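You operate a simulated robot arm through the tools that you are given. There is no shell and no other tool. Be economical: measure what you need, move in short steps, check, and stop when the job is done.

Carry out the task below with a simulated two-armed robot. There is one attempt and no reset: what you move stays moved.

Task
Shovel a load of barrow soil into the grey bucket and tip it into the bin bag.
Fine: shovel and bucket go back on the low stand; spill less than two tablespoons. Set down upright: hand shovel.

Only the result counts: the job must be done as asked and must still hold three seconds after the hand-in. Knocking over, shifting, dropping, spilling or breaking anything else fails it.

Robot
Two 7-joint arms with two-finger parallel grippers on one trunk, on a base that drives. Base frame: it is fixed to the floor where the robot stands at the start and does not move with it; the origin is under the middle of the robot, x ahead of it, y to its left, z up; the surface under the hand at the start is at about z = 0.45. Readings come in m, rad, newtons and seconds.
The left shoulder is at the start at [0.07, 0.13, 1.228], the right one opposite. Places, roughly: bin bag [0.6, 0.5, 0.4]; yellow bucket [-1.5, -1.25, 0.5]. Payload 1.57 kg a hand.
The TCP of each hand is the grasp point between the finger pads, 0.03 m short of the fingertips. In the tool frame z runs along the fingers and y along their closing line. The gripper opens to 0.08 m. The fingers are 0.017 m wide and 0.012 m thick; the gripper's body (0.04 by 0.082 m) begins 0.08 m behind the TCP.
Orientation is that of the tool frame in the base frame, as a unit quaternion [w, x, y, z]. With the fingers straight down and closing along the base's y, the tool's x points along the base's -x, its y along +y and its z along -z.

Tools
- The arms move only by the tool move_arm. It takes "left_commands", "right_commands" or both (then of equal length, played together; a hand with none holds still); each is a list of rows, each a list of 2 entries, a list of its own where there are three numbers: the shift along the tool's x, y, z in units of 250 mm (1.0 is 250 mm), then the turn, a rotation vector about the tool's x, y, z in units of 45 degrees (1.0 is 45 degrees). In form: [[[x, y, z], [rx, ry, rz]], ...]. A call has 1 to 10 rows; each row is the pose to reach, as a shift and turn from the pose commanded when the call began, along the tool's axes at that moment. "left_hand" and "right_hand" are, for a hand that has rows, the opening, from 0 (shut) to 1 (fully open), set as the call begins (left out, the last holds). A call with a number of a shift or a turn outside -1 to 1 is refused whole. A row lasts 0.2 s, in which the tool goes at most 0.05 m and 0.15 rad; a call with a longer step from one row to the next is refused whole, and so is a gripper value outside its range. Where a pose cannot be reached the arm comes as near as it can. A force on the tool above 90 N (or 10 N above the force at the start of the call, whichever is more), or a blocked arm, ends the call early, and 0.2 s more pass. The fingers move at their own pace (about 0.108 m/s each) and stop on an object; they squeeze with about 43 N. The grip force told is the motor's: it shows also when the fingers shut on nothing. Time passes only in rows, and 0.2 s behind the last, so rows that repeat a pose let the fingers close. It gives the time, the measured TCP pose, the force on the tool (base axes), the opening and the grip force at its end, in the units of the frame above (readings bear some noise), with the torque about the TCP (base axes, N m) and any sound that the robot's microphone picked up.
- Cameras (640 x 400 px; columns grow to the right, rows downward): "scene" is now at [0.1312, 0.0061, 1.4524]; the picture's right is [0.12, -0.99, -0.00], its down [-0.73, -0.09, -0.68] and it looks along [0.67, 0.08, -0.74] (base axes); focal length 214 px, centre (320, 200). "left" rides on the left gripper at [0.072, 0.007, -0.122] in its tool frame; the picture's right is [-0.09, 1.00, 0.00], its down [-0.84, -0.08, -0.54] and it looks along [-0.54, -0.05, 0.84] (tool axes); focal length 238 px, centre (320, 200). "right" rides on the right gripper at [0.072, -0.007, -0.122] in its tool frame; the picture's right is [0.09, 1.00, 0.00], its down [-0.84, 0.08, -0.54] and it looks along [-0.54, 0.05, 0.84] (tool axes); focal length 238 px, centre (320, 200). There is no depth. A picture from a camera that has moved, and an enlarged one, comes with that camera's place and axes in the base frame and with its lens. The place of the scene camera against the robot may be out by one fixed shift of up to 0.018 m in any direction.
- get_image(camera): a new picture of that camera. The clock stands still meanwhile.
- lift_body(by): slides the trunk up (or, below 0, down) by that many m; the arms and the scene camera ride with it, the base frame stays. It gives what a move gives, with no picture.
- base_move(legs): drives the robot by 1 to 6 legs, each [ahead, left, turn to the left] in m, m and rad, along the robot's own axes; the way and the turn of a leg run together, so that a leg with both is an arc; at most 1.5 m and 3.142 rad a leg. The arms and the cameras ride along, it lands a little off, and it stops where it bumps. It gives what a move gives.
- pan_tilt(pan, tilt): turns the head with the scene camera to pan (to the left, within 1.501 rad either way) and tilt (down, from -0.506 to 1.204), counted from straight ahead of the robot. It gives what a move gives.
- zoom(camera, box): a new picture of the part [left, top, right, bottom] of that camera's present view, enlarged. The clock stands still meanwhile.
- job_done(): hands the job in; it is judged then, once.

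Go step by step. Nothing tells you exact positions but the pictures and the camera data: compare them with the known pose of the tool, close in by small moves and look again before you grip or let go. The budget is 120 turns and 100 pictures, counting those below and the enlarged ones. Unless the task says otherwise, let go and move clear before handing in, and close with one line.

The tools are called after "Call:" as a command line: name --argument value ..., lists and objects as JSON in quotes. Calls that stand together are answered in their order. move_arm: Moves the arms, as the interface text tells. Its arguments: {"type":"object","properties":{"left_commands":{"type":"array"},"left_hand":{"type":"number"},"right_commands":{"type":"array"},"right_hand":{"type":"number"}},"required":[]} The other tools are called the same way: lift_body (by) slides the trunk up or down; base_move (legs) drives the base; pan_tilt (pan, tilt) turns the head that bears the scene camera; get_image (camera) takes a picture; zoom (camera, box) takes an enlarged picture of a part of a camera's view; job_done () hands the job in.

At the start:

```text
time: 0.0
left_tool_pos: [0.3785, 0.2483, 1.2521]
left_tcp_rot: [0.0, -0.001, 1.0, 0.0]
left_contact_force: [0.2, -0.1, 0.2]
left_torque: [0.01, 0.02, -0.02]
left_opening: 0.0802
left_grip_force: 0.1
right_tool_pos: [0.3825, -0.0879, 1.2466]
right_tcp_rot: [0.0, 0.0, 1.0, 0.0]
right_contact_force: [0.1, 0.3, -0.4]
right_torque: [0.02, 0.0, -0.01]
right_opening: 0.0798
right_grip_force: 0.2
trunk travel left (down, up): [-0.866, 0.074]
robot x, y, heading: [-0.0035, 0.0009, 0.004]
head pan, tilt: [0.124, 0.827]
```

scene: 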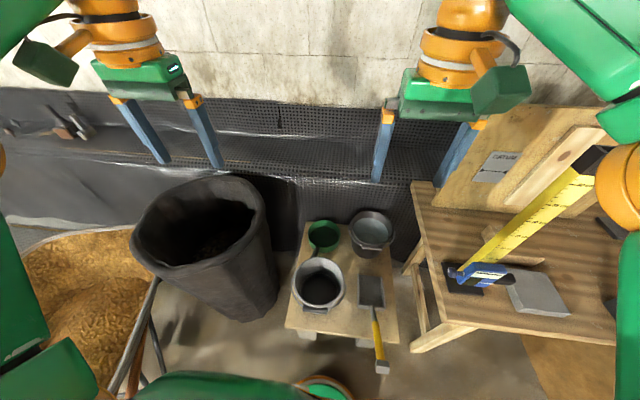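
right: 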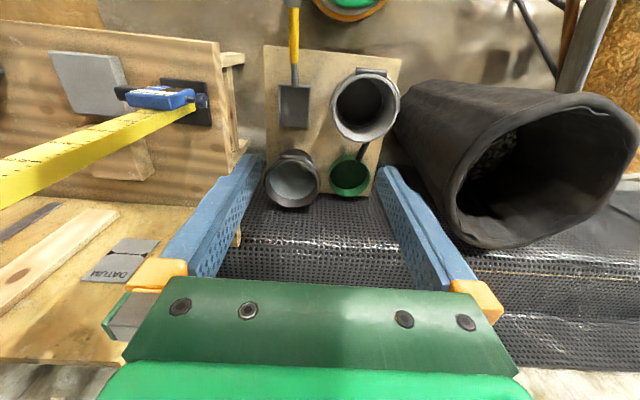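
left: 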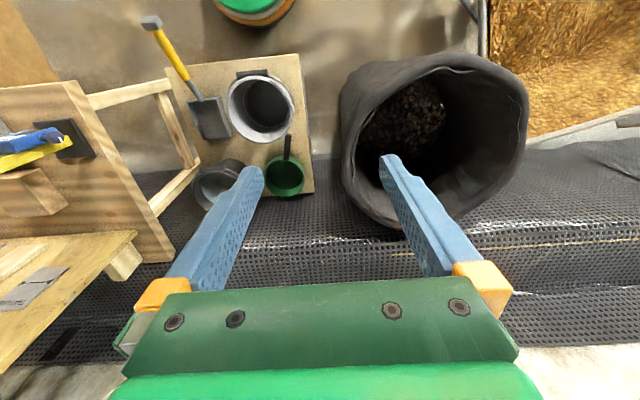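

I see a low stand ahead with two greyish buckets, a green scoop and the hand shovel, the bin bag to its left and the barrow of soil on the far left. I'll take closer pictures first.

Call:
zoom --camera "scene" --box '[260, 190, 440, 390]'

Call:
zoom --camera "left" --box '[130, 0, 330, 220]'

Call:
pan_tilt --pan 1.1 --tilt 0.9

Call:
get_image --camera "scene"

```text
2.00 times, centred on (350, 290) of scene
camera zoom: at [0.1312, 0.0061, 1.4524], right [0.12, -0.99, 0.0], down [-0.73, -0.09, -0.68], along [0.67, 0.08, -0.74], focal length 429 px, centre (260, 20)
```

zoom: 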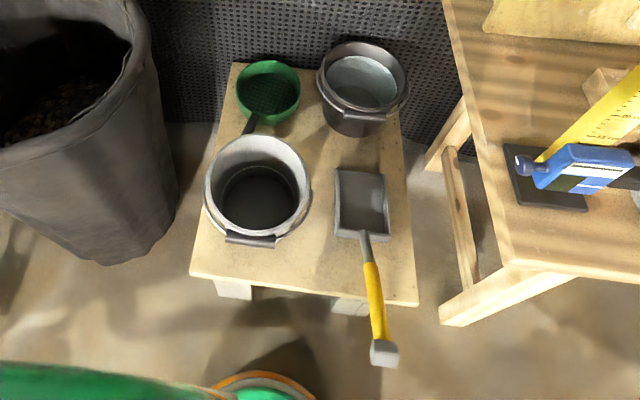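

```text
1.82 times, centred on (230, 110) of left
camera zoom: at [0.3081, 0.2563, 1.3731], right [0.09, 1.0, 0.0], down [0.84, -0.08, 0.54], along [0.54, -0.05, -0.84], focal length 433 px, centre (484, 364)
```

zoom: 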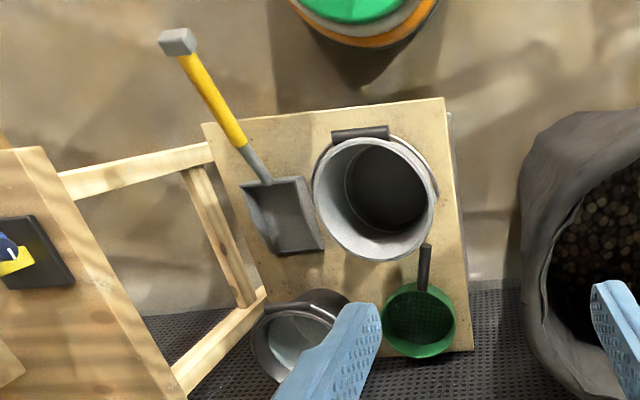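

```text
time: 1.2
left_tool_pos: [0.3799, 0.2498, 1.2524]
left_tcp_rot: [0.0, -0.001, 1.0, 0.001]
left_contact_force: [-0.2, -0.4, 0.1]
left_torque: [0.01, 0.0, -0.01]
left_opening: 0.0802
left_grip_force: 0.0
right_tool_pos: [0.3828, -0.0891, 1.2466]
right_tcp_rot: [0.0, 0.0, 1.0, 0.0]
right_contact_force: [-0.6, -0.2, 0.1]
right_torque: [-0.01, 0.0, 0.0]
right_opening: 0.0803
right_grip_force: 0.0
trunk travel left (down, up): [-0.866, 0.074]
robot x, y, heading: [-0.0014, -0.0006, -0.004]
head pan, tilt: [1.1, 0.901]
```

```text
94 pictures are left
camera scene: at [0.0869, 0.0639, 1.4466], right [0.89, -0.45, 0.0], down [-0.36, -0.7, -0.62], along [0.28, 0.55, -0.78], focal length 214 px, centre (320, 200)
```

scene: 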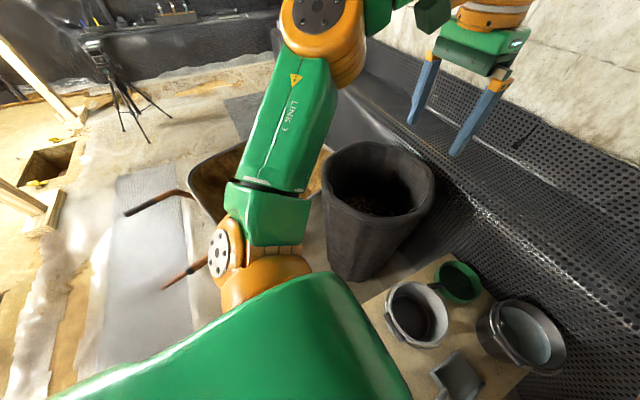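

The stand top looks to be at about z=0.45, with a light bucket in front and a dark-rimmed one behind. I need to know which is "the grey bucket", so I'll zoom on both and look at the barrow.

Call:
zoom --camera "scene" --box '[370, 240, 580, 400]'

Call:
zoom --camera "right" --box '[240, 0, 440, 220]'

Call:
pan_tilt --pan 1.5 --tilt 0.5

Call:
get_image --camera "scene"

```text
2.50 times, centred on (475, 320) of scene
camera zoom: at [0.0869, 0.0639, 1.4466], right [0.89, -0.45, 0.0], down [-0.36, -0.7, -0.62], along [0.28, 0.55, -0.78], focal length 536 px, centre (-68, -100)
```

zoom: 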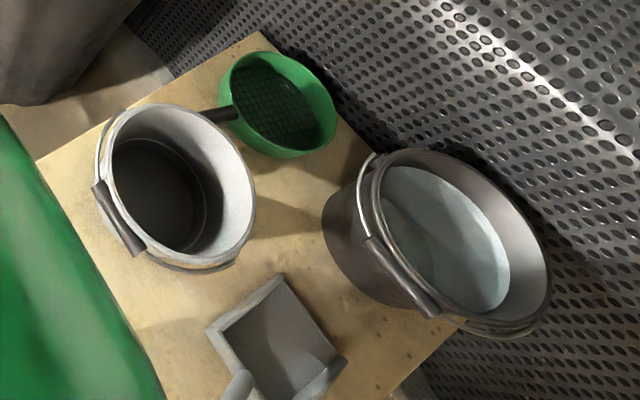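

```text
1.82 times, centred on (340, 110) of right
camera zoom: at [0.3106, -0.0962, 1.3684], right [-0.09, 1.0, 0.0], down [0.84, 0.08, 0.54], along [0.54, 0.05, -0.84], focal length 433 px, centre (284, 364)
```

zoom: 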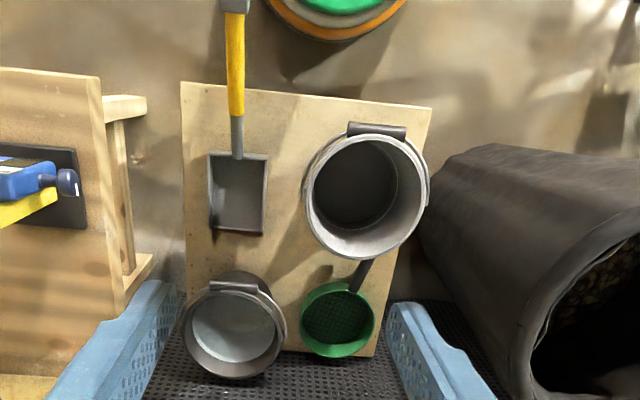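

```text
time: 2.1
left_tool_pos: [0.3801, 0.2499, 1.2522]
left_tcp_rot: [0.0, -0.001, 1.0, 0.0]
left_contact_force: [0.0, 0.2, 0.1]
left_torque: [0.0, 0.0, -0.01]
left_opening: 0.0802
left_grip_force: 0.1
right_tool_pos: [0.3824, -0.0901, 1.2466]
right_tcp_rot: [0.0, 0.001, 1.0, -0.001]
right_contact_force: [0.6, 0.4, -0.2]
right_torque: [0.0, -0.02, -0.03]
right_opening: 0.08
right_grip_force: 0.1
trunk travel left (down, up): [-0.866, 0.074]
robot x, y, heading: [-0.0044, -0.0018, -0.003]
head pan, tilt: [1.499, 0.499]
```

```text
91 pictures are left
camera scene: at [0.0591, 0.0874, 1.4804], right [1.0, -0.07, 0.0], down [-0.03, -0.48, -0.88], along [0.06, 0.88, -0.48], focal length 214 px, centre (320, 200)
```

scene: 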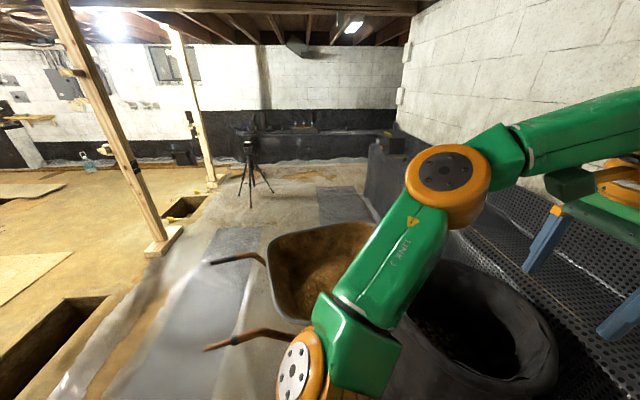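

The rear bucket holds water, so the light grey, empty front bucket is the one to use. The barrow lies to my left around [0.15, 1.05]. I'll look straight ahead again and lower the trunk a little for reach.

Call:
lift_body --by -0.3

Call:
pan_tilt --pan 0.0 --tilt 0.9

Call:
get_image --camera "scene"

Call:
get_image --camera "right"

Call:
get_image --camera "left"

```text
time: 5.1
left_tool_pos: [0.3798, 0.25, 0.9517]
left_tcp_rot: [0.001, -0.001, 1.0, 0.0]
left_contact_force: [0.5, 0.6, 0.3]
left_torque: [0.01, 0.02, 0.0]
left_opening: 0.0801
left_grip_force: 0.1
right_tool_pos: [0.3825, -0.0886, 0.9464]
right_tcp_rot: [-0.001, 0.001, 1.0, -0.001]
right_contact_force: [1.5, 0.7, 0.0]
right_torque: [-0.04, 0.0, -0.01]
right_opening: 0.0801
right_grip_force: 0.1
trunk travel left (down, up): [-0.566, 0.374]
robot x, y, heading: [-0.0015, -0.0005, -0.006]
head pan, tilt: [1.499, 0.499]
```

```text
time: 6.7
left_tool_pos: [0.3797, 0.25, 0.9514]
left_tcp_rot: [0.001, -0.001, 1.0, 0.0]
left_contact_force: [-0.3, -0.1, -0.5]
left_torque: [0.0, -0.02, 0.03]
left_opening: 0.0798
left_grip_force: 0.0
right_tool_pos: [0.3819, -0.0888, 0.9461]
right_tcp_rot: [0.001, 0.0, 1.0, 0.0]
right_contact_force: [0.3, -0.4, -0.3]
right_torque: [0.01, -0.03, -0.02]
right_opening: 0.0799
right_grip_force: 0.1
trunk travel left (down, up): [-0.566, 0.374]
robot x, y, heading: [-0.0003, -0.001, 0.002]
head pan, tilt: [0.0, 0.901]
```

```text
90 pictures are left
camera scene: at [0.128, -0.0032, 1.1466], right [0.0, -1.0, 0.0], down [-0.78, 0.0, -0.62], along [0.62, 0.0, -0.78], focal length 214 px, centre (320, 200)
```

scene: 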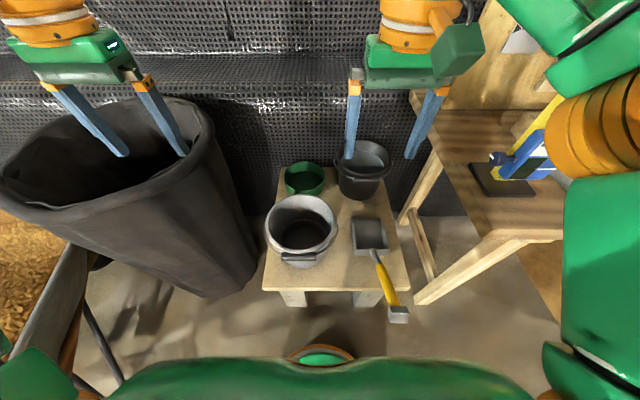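

```text
89 pictures are left
camera right: at [0.3105, -0.0961, 1.0684], right [-0.09, 1.0, 0.0], down [0.84, 0.08, 0.54], along [0.54, 0.05, -0.84], focal length 238 px, centre (320, 200)
```

right: 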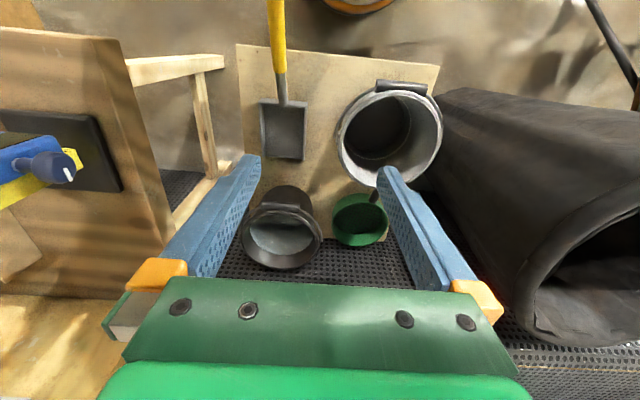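

```text
88 pictures are left
camera left: at [0.3081, 0.2567, 1.0729], right [0.09, 1.0, 0.0], down [0.84, -0.08, 0.54], along [0.54, -0.05, -0.84], focal length 238 px, centre (320, 200)
```

left: 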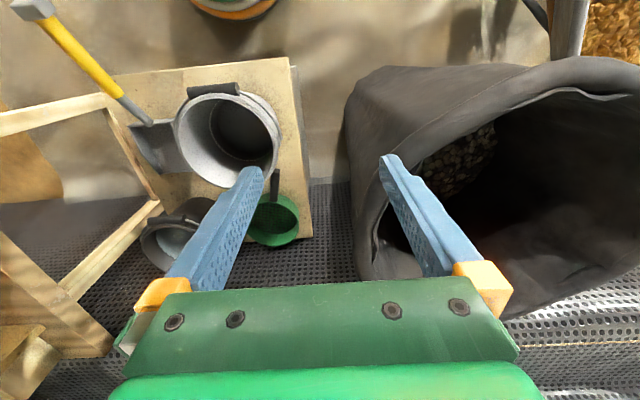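

The shovel handle rises from its blade at about [0.5,-0.18,0.46] to its end at [0.22,-0.18,0.61], and the bucket rim is centred at about [0.43,0.04,0.66] with radius 0.092. I'll send both hands to positions above their grasps: right tilted 30° forward, left turned 45° for the bucket's far-left rim.

Call:
move_arm --left_commands '[[[-0.077, -0.095, 0.1], [0, 0, 0.167]], [[-0.153, -0.191, 0.2], [0, 0, 0.333]], [[-0.23, -0.286, 0.3], [0, 0, 0.5]], [[-0.307, -0.381, 0.4], [0, 0, 0.667]], [[-0.383, -0.477, 0.5], [0, 0, 0.833]], [[-0.46, -0.572, 0.6], [0, 0, 1.0]]]' --right_commands '[[[0.055, -0.061, 0.131], [0, -0.111, 0]], [[0.109, -0.121, 0.261], [0, -0.222, 0]], [[0.164, -0.182, 0.392], [0, -0.333, 0]], [[0.219, -0.243, 0.523], [0, -0.444, 0]], [[0.273, -0.303, 0.653], [0, -0.556, 0]], [[0.328, -0.364, 0.784], [0, -0.667, 0]]]' --left_hand 1 --right_hand 1

Call:
get_image --camera "left"

Call:
get_image --camera "right"

Call:
get_image --camera "scene"

```text
time: 8.1
left_tool_pos: [0.4158, 0.1631, 0.7976]
left_tcp_rot: [0.001, 0.383, 0.924, 0.0]
left_contact_force: [0.1, 0.1, -0.7]
left_torque: [0.03, 0.05, 0.0]
left_opening: 0.0801
left_grip_force: 0.0
left hand out of reach, approached as far as the arm can: row 2, 3, 4, 5, 6
right_tool_pos: [0.3489, -0.179, 0.7521]
right_tcp_rot: [0.258, 0.0, 0.966, 0.001]
right_contact_force: [-0.2, 0.0, -0.3]
right_torque: [-0.01, 0.0, -0.02]
right_opening: 0.0799
right_grip_force: 0.0
right hand out of reach, approached as far as the arm can: row 5, 6
trunk travel left (down, up): [-0.566, 0.374]
robot x, y, heading: [0.0031, -0.0026, -0.004]
head pan, tilt: [0.0, 0.901]
```

```text
87 pictures are left
camera left: at [0.3692, 0.2203, 0.9187], right [0.77, 0.64, 0.0], down [0.54, -0.65, 0.54], along [0.35, -0.42, -0.84], focal length 238 px, centre (320, 200)
```

left: 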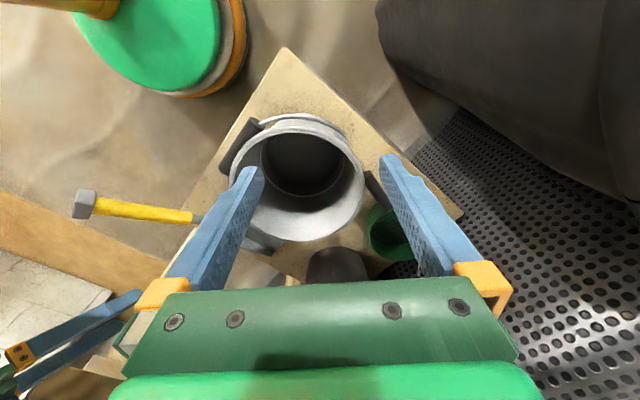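

```text
86 pictures are left
camera right: at [0.226, -0.1868, 0.8223], right [-0.08, 1.0, -0.04], down [0.46, 0.08, 0.89], along [0.89, 0.05, -0.46], focal length 238 px, centre (320, 200)
```

right: 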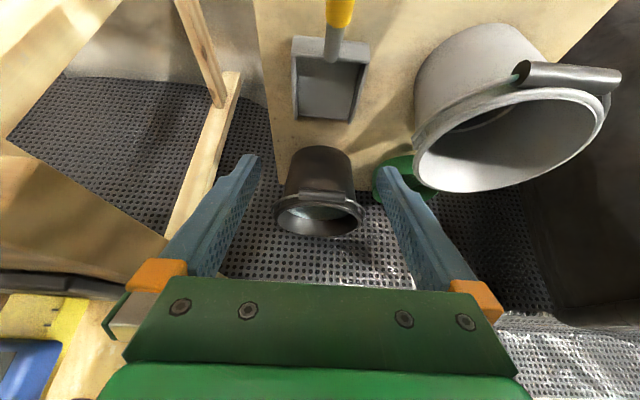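

```text
85 pictures are left
camera scene: at [0.1287, -0.0042, 1.1466], right [0.0, -1.0, 0.0], down [-0.78, 0.0, -0.62], along [0.62, 0.0, -0.78], focal length 214 px, centre (320, 200)
```

scene: 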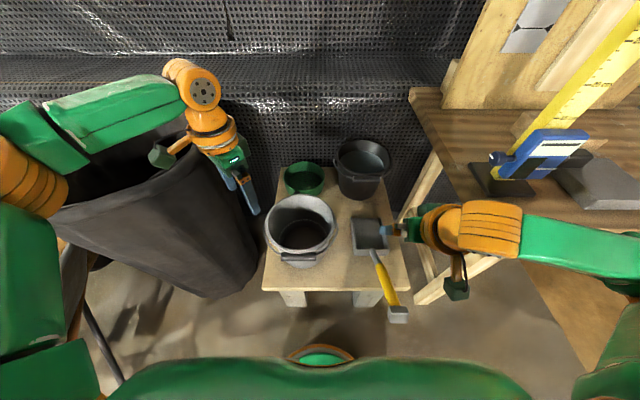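

The left arm hits its limit short of the bucket and the right one is folded too close. I'll back the base 0.10 m so the shovel handle is in comfortable reach, then check.

Call:
base_move --legs '[[-0.1, 0, 0]]'

Call:
get_image --camera "right"

Call:
get_image --camera "scene"

```text
time: 9.3
left_tool_pos: [0.3145, 0.1659, 0.7976]
left_tcp_rot: [0.002, 0.381, 0.924, 0.0]
left_contact_force: [-1.1, 0.2, -0.3]
left_torque: [0.01, -0.01, 0.01]
left_opening: 0.0802
left_grip_force: 0.1
right_tool_pos: [0.2493, -0.1781, 0.7526]
right_tcp_rot: [0.258, 0.001, 0.966, 0.0]
right_contact_force: [-0.6, -0.3, 0.8]
right_torque: [0.02, 0.0, 0.02]
right_opening: 0.08
right_grip_force: 0.2
trunk travel left (down, up): [-0.566, 0.374]
robot x, y, heading: [-0.103, 0.0001, 0.001]
head pan, tilt: [0.0, 0.901]
```

```text
84 pictures are left
camera right: at [0.1257, -0.186, 0.823], right [-0.08, 1.0, -0.05], down [0.46, 0.08, 0.89], along [0.89, 0.05, -0.46], focal length 238 px, centre (320, 200)
```

right: 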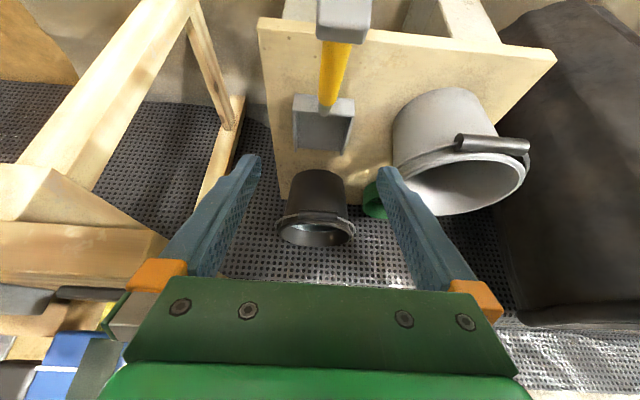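

```text
83 pictures are left
camera scene: at [0.028, -0.0033, 1.1466], right [0.0, -1.0, 0.0], down [-0.78, 0.0, -0.62], along [0.62, 0.0, -0.78], focal length 214 px, centre (320, 200)
```

scene: 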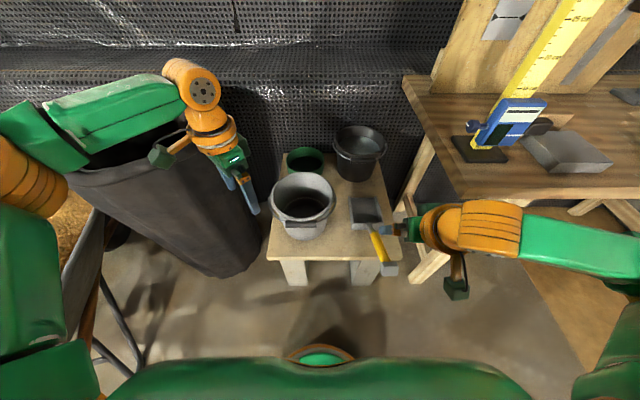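

The handle is centred at about y=-0.17. I'll move the right hand down to just above the grip.

Call:
move_arm --right_commands '[[[0.041, 0.009, 0.18], [0, 0, 0]], [[0.081, 0.018, 0.36], [0, 0, 0]], [[0.122, 0.028, 0.539], [0, 0, 0]]]'

Call:
get_image --camera "right"

Call:
zoom --camera "scene" --box '[260, 130, 480, 300]'

Call:
get_image --camera "left"

```text
time: 10.1
left_tool_pos: [0.3159, 0.1657, 0.7985]
left_tcp_rot: [0.001, 0.382, 0.924, 0.0]
left_contact_force: [0.8, 0.1, 0.2]
left_torque: [0.0, 0.02, -0.01]
left_opening: 0.0801
left_grip_force: 0.0
right_tool_pos: [0.2886, -0.1705, 0.6207]
right_tcp_rot: [0.257, -0.001, 0.966, 0.0]
right_contact_force: [0.7, 0.1, -0.2]
right_torque: [0.02, 0.02, -0.02]
right_opening: 0.0801
right_grip_force: 0.1
trunk travel left (down, up): [-0.566, 0.374]
robot x, y, heading: [-0.0985, 0.0002, -0.006]
head pan, tilt: [0.0, 0.901]
```

```text
82 pictures are left
camera right: at [0.1668, -0.1787, 0.6902], right [-0.08, 1.0, -0.05], down [0.46, 0.08, 0.89], along [0.89, 0.05, -0.46], focal length 238 px, centre (320, 200)
```

right: 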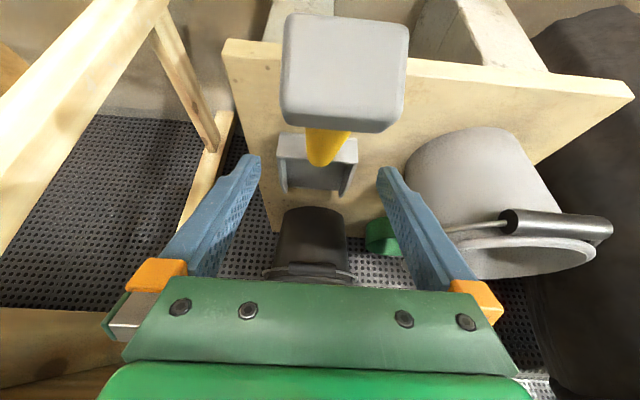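

```text
2.35 times, centred on (370, 215) of scene
camera zoom: at [0.0285, -0.0035, 1.1466], right [0.0, -1.0, 0.0], down [-0.78, 0.0, -0.62], along [0.62, 0.0, -0.78], focal length 505 px, centre (202, 165)
```

zoom: 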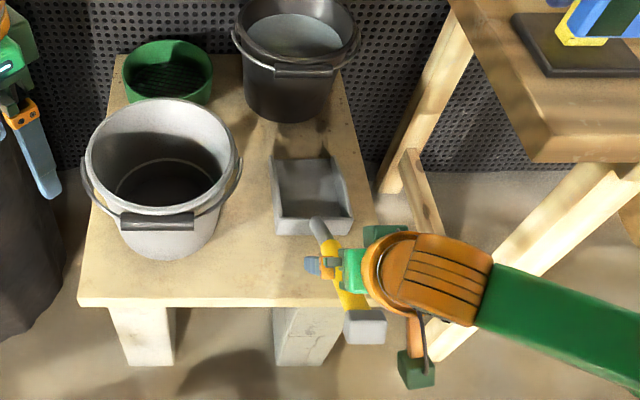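

```text
80 pictures are left
camera left: at [0.2689, 0.221, 0.919], right [0.77, 0.64, 0.0], down [0.54, -0.64, 0.54], along [0.35, -0.42, -0.84], focal length 238 px, centre (320, 200)
```

left: 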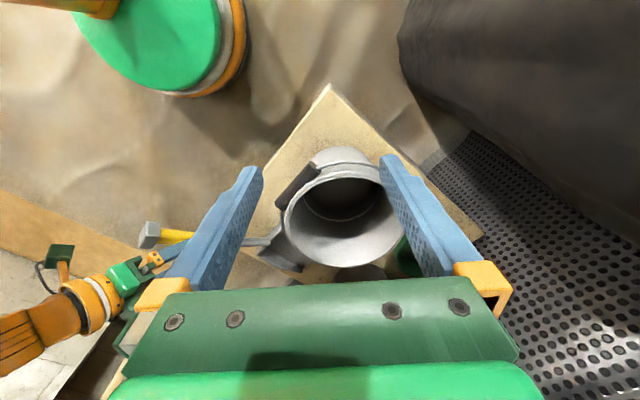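

The knob at the handle's end sits close to the hand's camera housing. I'll use a 20° tilt and grip near the knob so the camera stays behind it.

Call:
move_arm --right_commands '[[[0.06, 0, -0.009], [0, 0.111, 0]], [[0.119, 0, -0.018], [0, 0.222, 0]], [[0.13, 0, 0.06], [0, 0.222, 0]], [[0.145, 0, 0.142], [0, 0.222, 0]]]'

Call:
get_image --camera "right"

Call:
zoom --camera "scene" --box '[300, 180, 460, 300]'

Call:
zoom --camera "left" --box '[0, 180, 320, 380]'

```text
time: 11.1
left_tool_pos: [0.3143, 0.1634, 0.7982]
left_tcp_rot: [0.001, 0.381, 0.924, 0.0]
left_contact_force: [0.0, -0.2, 0.7]
left_torque: [0.02, 0.01, 0.01]
left_opening: 0.0799
left_grip_force: 0.1
right_tool_pos: [0.2751, -0.1716, 0.572]
right_tcp_rot: [0.173, 0.0, 0.985, 0.0]
right_contact_force: [0.0, -0.7, -0.4]
right_torque: [0.0, 0.01, -0.03]
right_opening: 0.08
right_grip_force: 0.0
trunk travel left (down, up): [-0.566, 0.374]
robot x, y, heading: [-0.1019, 0.0001, 0.0]
head pan, tilt: [0.0, 0.901]
```

```text
79 pictures are left
camera right: at [0.1666, -0.1791, 0.6622], right [-0.09, 1.0, -0.03], down [0.6, 0.08, 0.79], along [0.79, 0.05, -0.61], focal length 238 px, centre (320, 200)
```

right: 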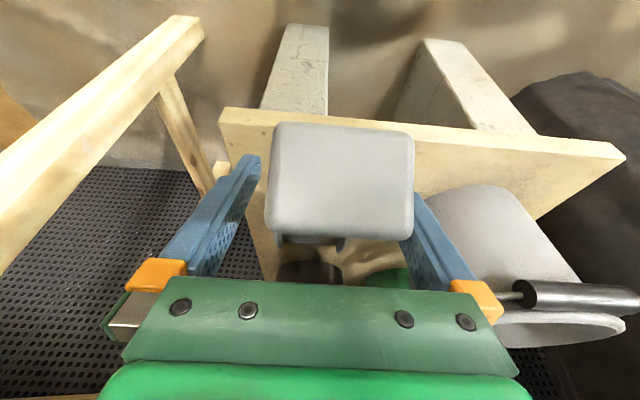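

```text
3.33 times, centred on (380, 240) of scene
camera zoom: at [0.028, -0.0033, 1.1466], right [0.0, -1.0, 0.0], down [-0.78, 0.0, -0.62], along [0.62, 0.0, -0.78], focal length 715 px, centre (120, 67)
```

zoom: 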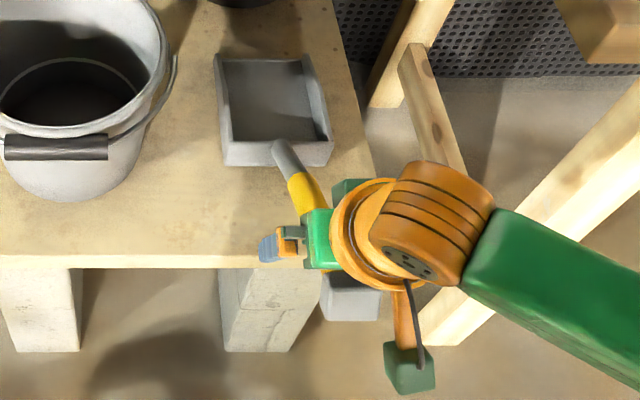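

```text
2.00 times, centred on (160, 280) of left
camera zoom: at [0.2685, 0.2211, 0.9191], right [0.77, 0.64, 0.0], down [0.54, -0.64, 0.54], along [0.35, -0.42, -0.84], focal length 477 px, centre (640, 40)
```

zoom: 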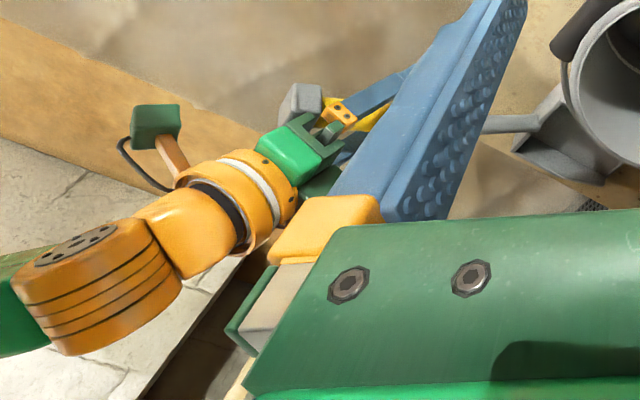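

The fingers straddle the handle just ahead of the knob. Closing the right hand.

Call:
move_arm --right_commands '[[[0, 0, 0], [0, 0, 0]], [[0, 0, 0], [0, 0, 0]], [[0, 0, 0], [0, 0, 0]], [[0, 0, 0], [0, 0, 0]]]' --right_hand 0

Call:
zoom --camera "scene" --box '[300, 180, 460, 300]'

```text
time: 12.1
left_tool_pos: [0.3154, 0.1638, 0.7981]
left_tcp_rot: [0.001, 0.382, 0.924, 0.0]
left_contact_force: [0.7, -0.6, -0.3]
left_torque: [0.01, 0.0, -0.01]
left_opening: 0.08
left_grip_force: 0.0
right_tool_pos: [0.2756, -0.172, 0.5719]
right_tcp_rot: [0.173, 0.001, 0.985, 0.0]
right_contact_force: [-1.1, 0.4, 0.1]
right_torque: [0.24, 0.08, 0.23]
right_opening: 0.0263
right_grip_force: 37.0
trunk travel left (down, up): [-0.566, 0.374]
robot x, y, heading: [-0.0995, 0.0035, -0.003]
head pan, tilt: [0.0, 0.901]
```

```text
3.33 times, centred on (380, 240) of scene
camera zoom: at [0.028, -0.0033, 1.1466], right [0.0, -1.0, 0.0], down [-0.78, 0.0, -0.62], along [0.62, 0.0, -0.78], focal length 715 px, centre (120, 67)
```

zoom: 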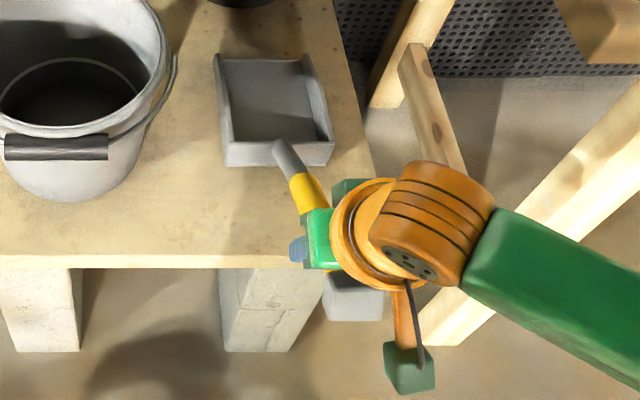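

The handle is gripped at a 26 mm opening. I'll lift the shovel 0.12 m and check that it holds.

Call:
move_arm --right_commands '[[[-0.027, 0, -0.075], [0, 0, 0]], [[-0.055, 0, -0.15], [0, 0, 0]], [[-0.11, 0, -0.3], [0, 0, 0]], [[-0.164, 0, -0.451], [0, 0, 0]]]'

Call:
get_image --camera "scene"

Call:
get_image --camera "right"

```text
time: 13.1
left_tool_pos: [0.3159, 0.1647, 0.7976]
left_tcp_rot: [0.001, 0.382, 0.924, -0.001]
left_contact_force: [-0.1, -0.3, 0.2]
left_torque: [-0.02, -0.01, -0.01]
left_opening: 0.0797
left_grip_force: 0.0
right_tool_pos: [0.2773, -0.1726, 0.692]
right_tcp_rot: [0.173, -0.001, 0.985, 0.0]
right_contact_force: [-0.2, -0.7, -4.0]
right_torque: [-0.04, 0.7, -0.06]
right_opening: 0.0265
right_grip_force: 37.4
trunk travel left (down, up): [-0.566, 0.374]
robot x, y, heading: [-0.1029, 0.0001, 0.005]
head pan, tilt: [0.0, 0.901]
```

```text
75 pictures are left
camera scene: at [0.0286, -0.0033, 1.1465], right [0.0, -1.0, 0.0], down [-0.78, 0.0, -0.62], along [0.62, 0.0, -0.78], focal length 214 px, centre (320, 200)
```

scene: 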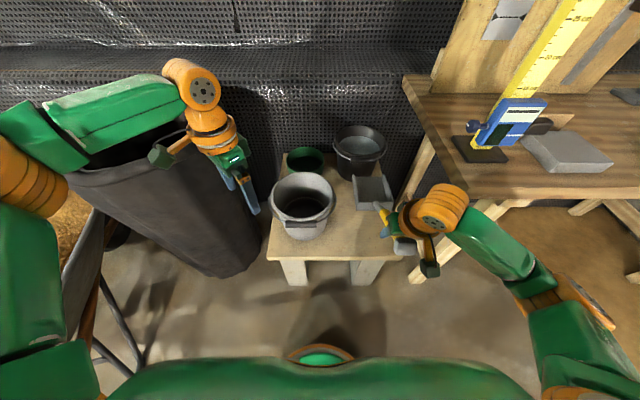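

```text
74 pictures are left
camera right: at [0.1678, -0.1792, 0.7821], right [-0.09, 1.0, -0.03], down [0.6, 0.08, 0.79], along [0.79, 0.05, -0.61], focal length 238 px, centre (320, 200)
```

right: 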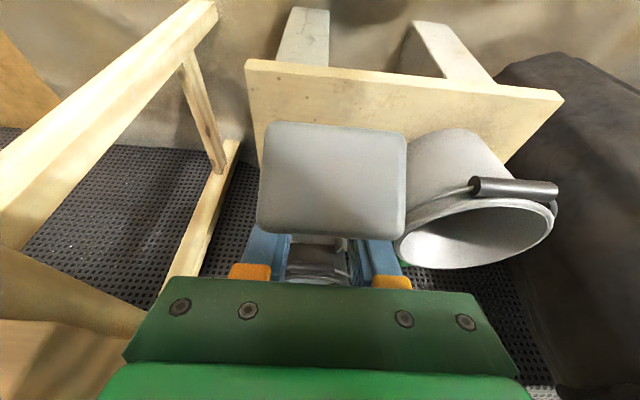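

The shovel (about 0.4 kg) is held firmly. I'll raise it further out of the way and test the left hand's forward reach with less yaw.

Call:
move_arm --right_commands '[[[-0.047, 0, -0.113], [0, 0, 0]], [[-0.094, 0, -0.226], [0, 0, 0]], [[-0.137, 0, -0.376], [0, 0, 0]], [[-0.178, 0, -0.489], [0, 0, 0]]]' --left_commands '[[[-0.071, 0.071, 0], [0, 0, -0.14]], [[-0.142, 0.142, 0], [0, 0, -0.28]], [[-0.212, 0.212, 0], [0, 0, -0.42]], [[-0.283, 0.283, 0], [0, 0, -0.555]]]'

```text
time: 14.1
left_tool_pos: [0.3362, 0.2006, 0.7955]
left_tcp_rot: [0.002, 0.172, 0.985, -0.002]
left_contact_force: [-0.4, -0.1, 0.5]
left_torque: [0.0, -0.01, 0.03]
left_opening: 0.0797
left_grip_force: 0.1
left hand out of reach, approached as far as the arm can: row 1, 2, 3, 4
right_tool_pos: [0.2771, -0.1719, 0.8214]
right_tcp_rot: [0.172, 0.0, 0.985, 0.0]
right_contact_force: [-0.2, 0.7, -3.4]
right_torque: [0.0, 0.72, 0.0]
right_opening: 0.0265
right_grip_force: 37.2
trunk travel left (down, up): [-0.566, 0.374]
robot x, y, heading: [-0.1011, -0.0039, 0.002]
head pan, tilt: [0.0, 0.901]
```

Reach with the hand down is about 0.48 m from the axis, so the base must go forward for the bucket. I'll set the left hand's yaw back to 45° and raise the shovel a bit before driving.

Call:
move_arm --left_commands '[[[-0.008, -0.082, 0], [0, 0, 0.14]], [[-0.017, -0.164, 0], [0, 0, 0.28]], [[-0.025, -0.246, 0], [0, 0, 0.42]], [[-0.034, -0.328, 0], [0, 0, 0.555]]]' --right_commands '[[[-0.024, 0, -0.066], [0, 0, 0]], [[-0.048, 0, -0.132], [0, 0, 0]], [[-0.072, 0, -0.198], [0, 0, 0]], [[-0.096, 0, -0.264], [0, 0, 0]]]'

Call:
base_move --legs '[[0.17, 0, 0]]'

Call:
get_image --camera "left"

Call:
get_image --camera "scene"

```text
time: 15.1
left_tool_pos: [0.2962, 0.141, 0.7952]
left_tcp_rot: [0.001, 0.383, 0.924, -0.001]
left_contact_force: [0.4, -0.5, -0.6]
left_torque: [0.01, -0.02, -0.01]
left_opening: 0.0801
left_grip_force: 0.2
left hand out of reach, approached as far as the arm can: row 1, 2, 3, 4
right_tool_pos: [0.2763, -0.1734, 0.8928]
right_tcp_rot: [0.173, 0.0, 0.985, 0.0]
right_contact_force: [-0.1, 0.5, -3.8]
right_torque: [0.0, 0.71, 0.01]
right_opening: 0.0261
right_grip_force: 37.3
trunk travel left (down, up): [-0.566, 0.374]
robot x, y, heading: [-0.1023, -0.002, 0.001]
head pan, tilt: [0.0, 0.901]
```

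```text
time: 16.5
left_tool_pos: [0.4662, 0.1413, 0.7952]
left_tcp_rot: [0.002, 0.382, 0.924, 0.0]
left_contact_force: [0.3, 0.1, -0.3]
left_torque: [0.0, -0.02, 0.01]
left_opening: 0.0801
left_grip_force: 0.0
right_tool_pos: [0.4462, -0.1711, 0.8909]
right_tcp_rot: [0.173, -0.001, 0.985, 0.0]
right_contact_force: [0.1, 0.8, -3.8]
right_torque: [0.01, 0.7, -0.01]
right_opening: 0.0264
right_grip_force: 37.0
trunk travel left (down, up): [-0.566, 0.374]
robot x, y, heading: [0.0707, -0.0001, 0.001]
head pan, tilt: [0.0, 0.901]
```

```text
73 pictures are left
camera left: at [0.419, 0.1977, 0.9156], right [0.77, 0.64, 0.0], down [0.54, -0.64, 0.54], along [0.35, -0.42, -0.84], focal length 238 px, centre (320, 200)
```

left: 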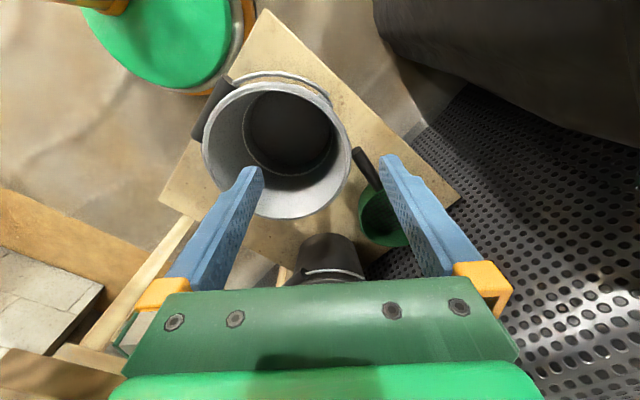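

```text
72 pictures are left
camera scene: at [0.1982, -0.0035, 1.1466], right [0.0, -1.0, 0.0], down [-0.78, 0.0, -0.62], along [0.62, 0.0, -0.78], focal length 214 px, centre (320, 200)
```

scene: 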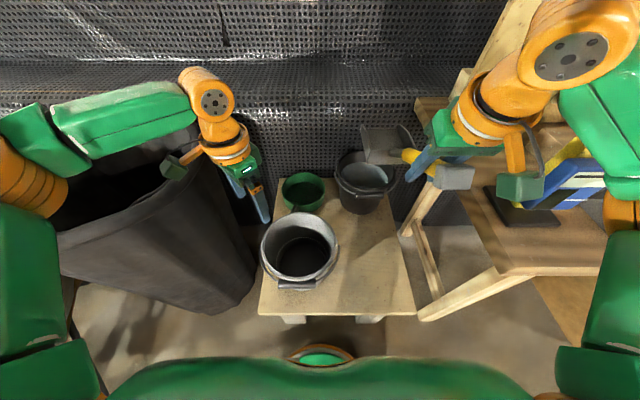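

Cross-checking all views, the bucket rim is really at about [0.453,0.055,0.59] with radius around 0.10. I'll move the left hand down and over towards the far-left rim point [0.525,0.127].

Call:
move_arm --left_commands '[[[0, 0, 0.15], [0, 0, 0]], [[-0.07, 0.042, 0.3], [0, 0, 0]], [[-0.14, 0.085, 0.38], [0, 0, 0]], [[-0.206, 0.127, 0.38], [0, 0, 0]]]'

Call:
get_image --camera "left"

```text
time: 17.5
left_tool_pos: [0.4713, 0.1627, 0.7212]
left_tcp_rot: [0.003, 0.382, 0.924, -0.001]
left_contact_force: [0.1, 0.7, -0.3]
left_torque: [-0.02, 0.03, 0.0]
left_opening: 0.0801
left_grip_force: 0.1
left hand out of reach, approached as far as the arm can: row 2, 3, 4
right_tool_pos: [0.4464, -0.1714, 0.8917]
right_tcp_rot: [0.172, 0.0, 0.985, 0.0]
right_contact_force: [-0.1, -0.5, -2.6]
right_torque: [-0.03, 0.69, -0.02]
right_opening: 0.0261
right_grip_force: 37.2
trunk travel left (down, up): [-0.566, 0.374]
robot x, y, heading: [0.0679, -0.0, 0.001]
head pan, tilt: [0.0, 0.901]
```

```text
71 pictures are left
camera left: at [0.425, 0.2199, 0.8417], right [0.77, 0.64, 0.0], down [0.54, -0.64, 0.55], along [0.35, -0.42, -0.84], focal length 238 px, centre (320, 200)
```

left: 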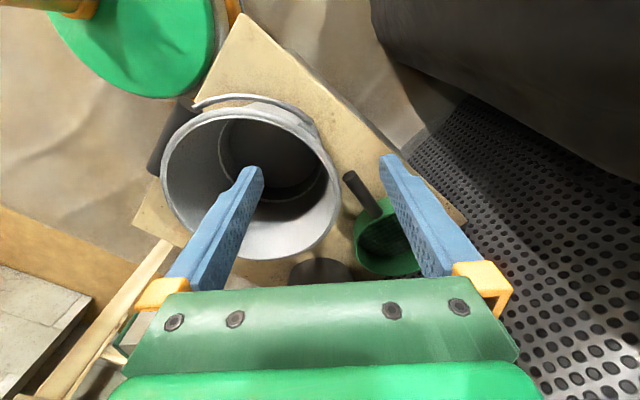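

With the hand straight down the reach stays short, but leaning the fingers along the rim's tangent moves the wrist back toward the shoulder. I'll tilt 30° in place and see where it lands.

Call:
move_arm --left_commands '[[[0, 0, 0], [0, -0.167, 0]], [[0, 0, 0], [0, -0.333, 0]], [[0, 0, 0], [0, -0.5, 0]], [[0, 0, 0], [0, -0.667, 0]]]'

Call:
get_image --camera "left"

Call:
get_image --camera "scene"

```text
time: 18.5
left_tool_pos: [0.47, 0.1636, 0.7215]
left_tcp_rot: [0.242, 0.368, 0.892, -0.1]
left_contact_force: [0.4, -0.2, 0.2]
left_torque: [0.01, 0.02, -0.01]
left_opening: 0.0801
left_grip_force: 0.0
right_tool_pos: [0.4458, -0.1707, 0.8914]
right_tcp_rot: [0.172, 0.0, 0.985, 0.0]
right_contact_force: [-0.7, -0.1, -2.7]
right_torque: [0.02, 0.68, -0.02]
right_opening: 0.0263
right_grip_force: 36.7
trunk travel left (down, up): [-0.566, 0.374]
robot x, y, heading: [0.0719, -0.0003, 0.003]
head pan, tilt: [0.0, 0.901]
```

```text
70 pictures are left
camera left: at [0.3885, 0.2563, 0.7897], right [0.76, 0.65, 0.05], down [0.26, -0.37, 0.89], along [0.6, -0.66, -0.45], focal length 238 px, centre (320, 200)
```

left: 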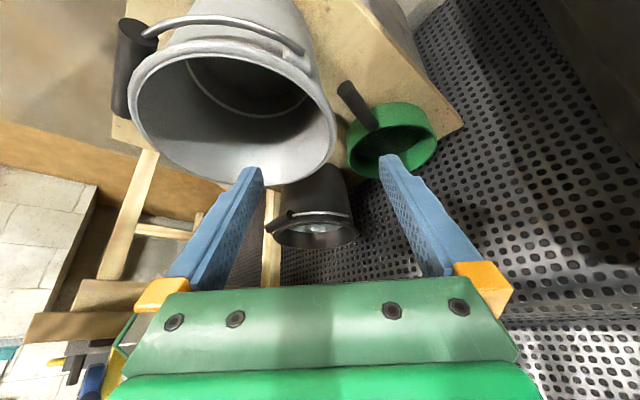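

```text
69 pictures are left
camera scene: at [0.1982, -0.0029, 1.1466], right [0.0, -1.0, 0.0], down [-0.78, 0.0, -0.62], along [0.62, 0.0, -0.78], focal length 214 px, centre (320, 200)
```

scene: 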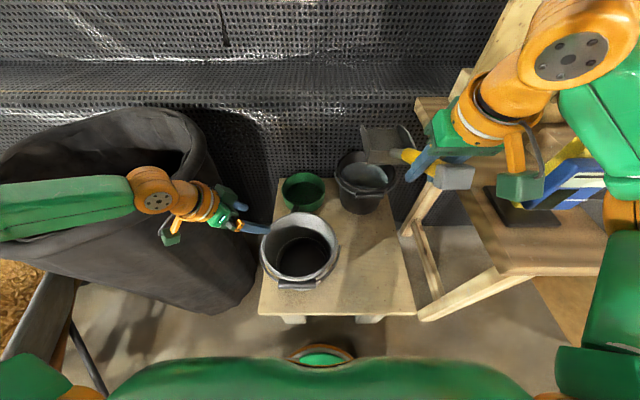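

The tilt works, and the reference is the reached pose. The rim centre is confirmed near [0.45,0.055,0.59]; I'll move to 0.10 m before the pinch at the far-left rim, clear of the bail pivot.

Call:
move_arm --left_commands '[[[0.03, 0.027, 0.1], [0, 0, 0]], [[0.063, 0.054, 0.216], [0, 0, 0]], [[0.063, 0.054, 0.3], [0, 0, 0]]]'

Call:
get_image --camera "left"

Call:
zoom --camera "scene" --box '[220, 160, 380, 310]'

```text
time: 19.3
left_tool_pos: [0.4984, 0.1551, 0.6473]
left_tcp_rot: [0.242, 0.368, 0.892, -0.1]
left_contact_force: [0.0, -1.2, -0.2]
left_torque: [0.0, 0.02, 0.02]
left_opening: 0.0802
left_grip_force: 0.0
right_tool_pos: [0.4472, -0.1733, 0.8904]
right_tcp_rot: [0.172, 0.0, 0.985, 0.0]
right_contact_force: [-0.6, -0.5, -4.1]
right_torque: [-0.01, 0.69, 0.0]
right_opening: 0.0263
right_grip_force: 37.9
trunk travel left (down, up): [-0.566, 0.374]
robot x, y, heading: [0.0736, -0.002, 0.003]
head pan, tilt: [0.0, 0.901]
```

```text
68 pictures are left
camera left: at [0.4157, 0.2484, 0.7167], right [0.76, 0.65, 0.05], down [0.26, -0.37, 0.89], along [0.6, -0.66, -0.46], focal length 238 px, centre (320, 200)
```

left: 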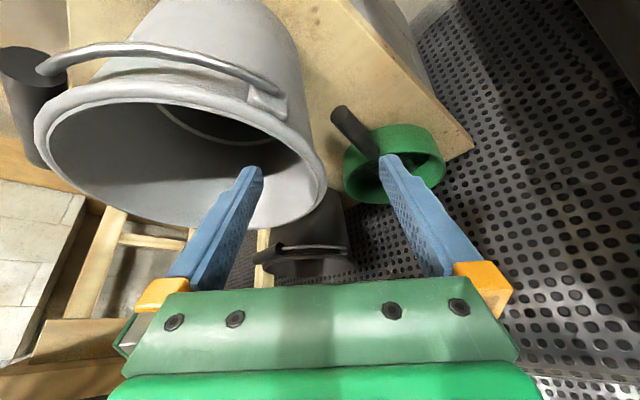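

```text
2.67 times, centred on (300, 235) of scene
camera zoom: at [0.1991, -0.0043, 1.1464], right [0.0, -1.0, 0.0], down [-0.78, 0.0, -0.62], along [0.62, 0.0, -0.78], focal length 572 px, centre (373, 107)
```

zoom: 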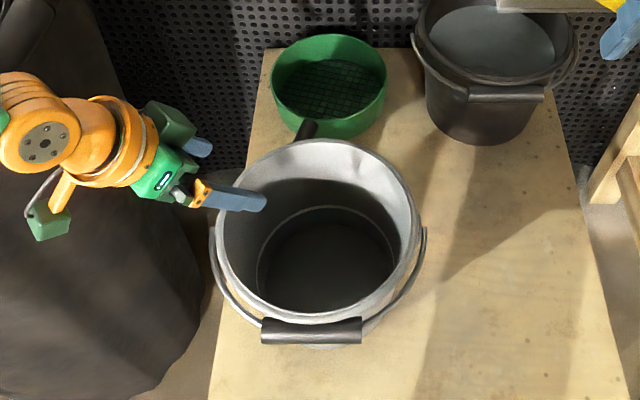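

The rim runs midway between the two fingers. I'll slide down over it in small steps.

Call:
move_arm --left_commands '[[[0, 0, 0.1], [0, 0, 0]], [[0, 0, 0.2], [0, 0, 0]], [[0, 0, 0.29], [0, 0, 0]]]'

Call:
get_image --camera "left"

Call:
zoom --camera "scene" --box '[220, 160, 380, 310]'

```text
time: 20.1
left_tool_pos: [0.494, 0.1534, 0.6398]
left_tcp_rot: [0.24, 0.369, 0.892, -0.099]
left_contact_force: [0.7, -0.6, -0.3]
left_torque: [0.01, 0.01, 0.02]
left_opening: 0.0801
left_grip_force: 0.2
left hand out of reach, approached as far as the arm can: row 1, 2, 3
right_tool_pos: [0.4457, -0.1728, 0.8922]
right_tcp_rot: [0.171, 0.0, 0.985, 0.0]
right_contact_force: [-0.1, -0.2, -4.4]
right_torque: [-0.01, 0.74, -0.01]
right_opening: 0.0262
right_grip_force: 37.1
trunk travel left (down, up): [-0.566, 0.374]
robot x, y, heading: [0.0726, 0.0008, 0.0]
head pan, tilt: [0.0, 0.901]
```

```text
66 pictures are left
camera left: at [0.412, 0.2454, 0.7078], right [0.76, 0.65, 0.05], down [0.27, -0.37, 0.89], along [0.59, -0.66, -0.46], focal length 238 px, centre (320, 200)
```

left: 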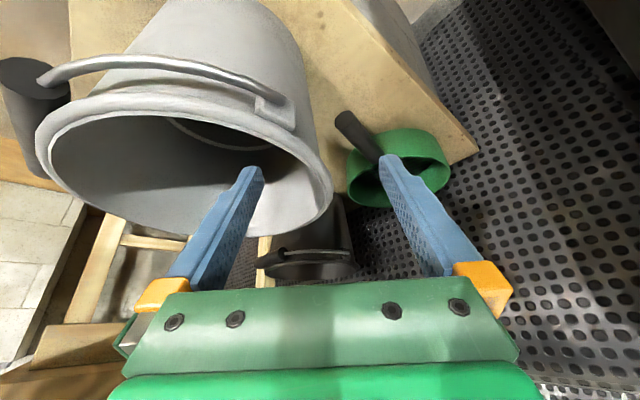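

```text
2.67 times, centred on (300, 235) of scene
camera zoom: at [0.1986, -0.0035, 1.1465], right [0.0, -1.0, 0.0], down [-0.78, 0.0, -0.62], along [0.62, 0.0, -0.78], focal length 572 px, centre (373, 107)
```

zoom: 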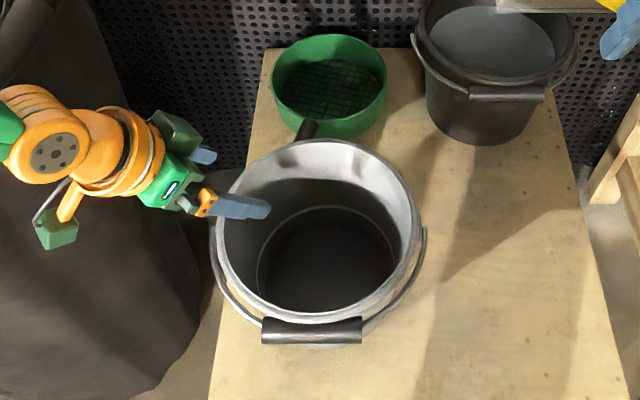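

I can't reach lower with this trunk height, so I'll raise both hands, extend the left one over the pinch point, and then descend with the trunk.

Call:
move_arm --left_commands '[[[-0.04, 0.002, -0.1], [0, 0, 0]], [[-0.12, 0.006, -0.19], [0, 0, 0]], [[-0.23, 0.012, -0.25], [0, 0, 0]], [[-0.346, 0.018, -0.285], [0, 0, 0]]]' --right_commands '[[[-0.034, 0, -0.094], [0, 0, 0]], [[-0.069, 0, -0.188], [0, 0, 0]], [[-0.103, 0, -0.282], [0, 0, 0]], [[-0.137, 0, -0.376], [0, 0, 0]]]'

```text
time: 21.1
left_tool_pos: [0.5266, 0.1288, 0.7455]
left_tcp_rot: [0.241, 0.368, 0.893, -0.099]
left_contact_force: [0.5, -0.3, -1.1]
left_torque: [-0.01, -0.04, -0.01]
left_opening: 0.08
left_grip_force: 0.2
right_tool_pos: [0.4448, -0.1717, 0.9902]
right_tcp_rot: [0.172, 0.0, 0.985, 0.001]
right_contact_force: [-0.4, -0.2, -3.0]
right_torque: [0.0, 0.7, 0.0]
right_opening: 0.0262
right_grip_force: 37.3
trunk travel left (down, up): [-0.566, 0.374]
robot x, y, heading: [0.0669, -0.0004, -0.002]
head pan, tilt: [0.0, 0.901]
```

Both hands got there. Next I'll lower the trunk 0.11 m to bring the left fingertips to just above the rim, then look.

Call:
lift_body --by -0.11

Call:
get_image --camera "left"

Call:
get_image --camera "scene"

```text
time: 22.6
left_tool_pos: [0.5252, 0.1293, 0.6338]
left_tcp_rot: [0.241, 0.37, 0.892, -0.1]
left_contact_force: [-0.1, -0.1, 0.7]
left_torque: [0.0, -0.05, 0.01]
left_opening: 0.08
left_grip_force: 0.1
right_tool_pos: [0.4461, -0.1717, 0.8829]
right_tcp_rot: [0.173, 0.0, 0.985, 0.001]
right_contact_force: [0.4, 0.6, -3.6]
right_torque: [-0.01, 0.7, 0.03]
right_opening: 0.0261
right_grip_force: 37.9
trunk travel left (down, up): [-0.456, 0.484]
robot x, y, heading: [0.0707, -0.0006, -0.0]
head pan, tilt: [0.0, 0.901]
```

```text
64 pictures are left
camera left: at [0.443, 0.2211, 0.7028], right [0.76, 0.65, 0.05], down [0.26, -0.37, 0.89], along [0.59, -0.66, -0.45], focal length 238 px, centre (320, 200)
```

left: 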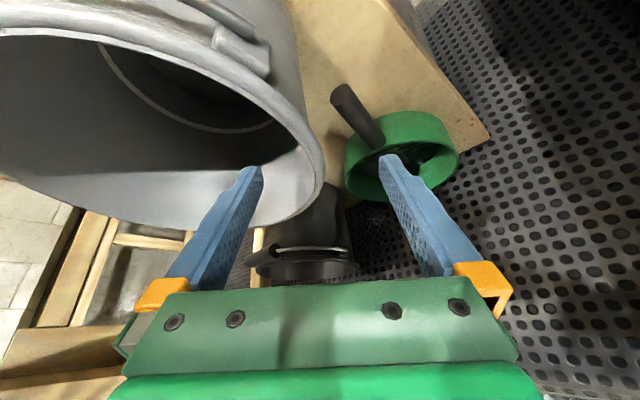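

```text
63 pictures are left
camera scene: at [0.1983, -0.0034, 1.0365], right [0.0, -1.0, 0.0], down [-0.78, 0.0, -0.62], along [0.62, 0.0, -0.78], focal length 214 px, centre (320, 200)
```

scene: 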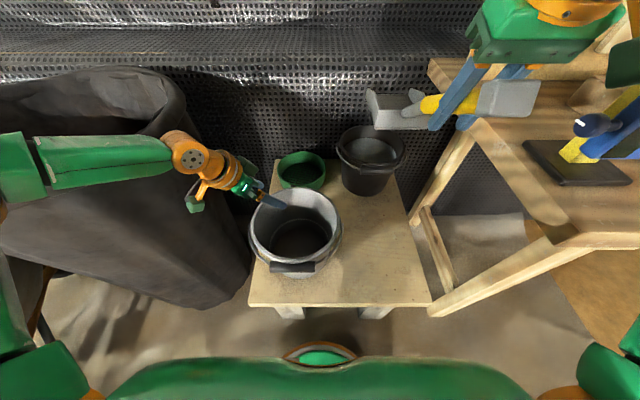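

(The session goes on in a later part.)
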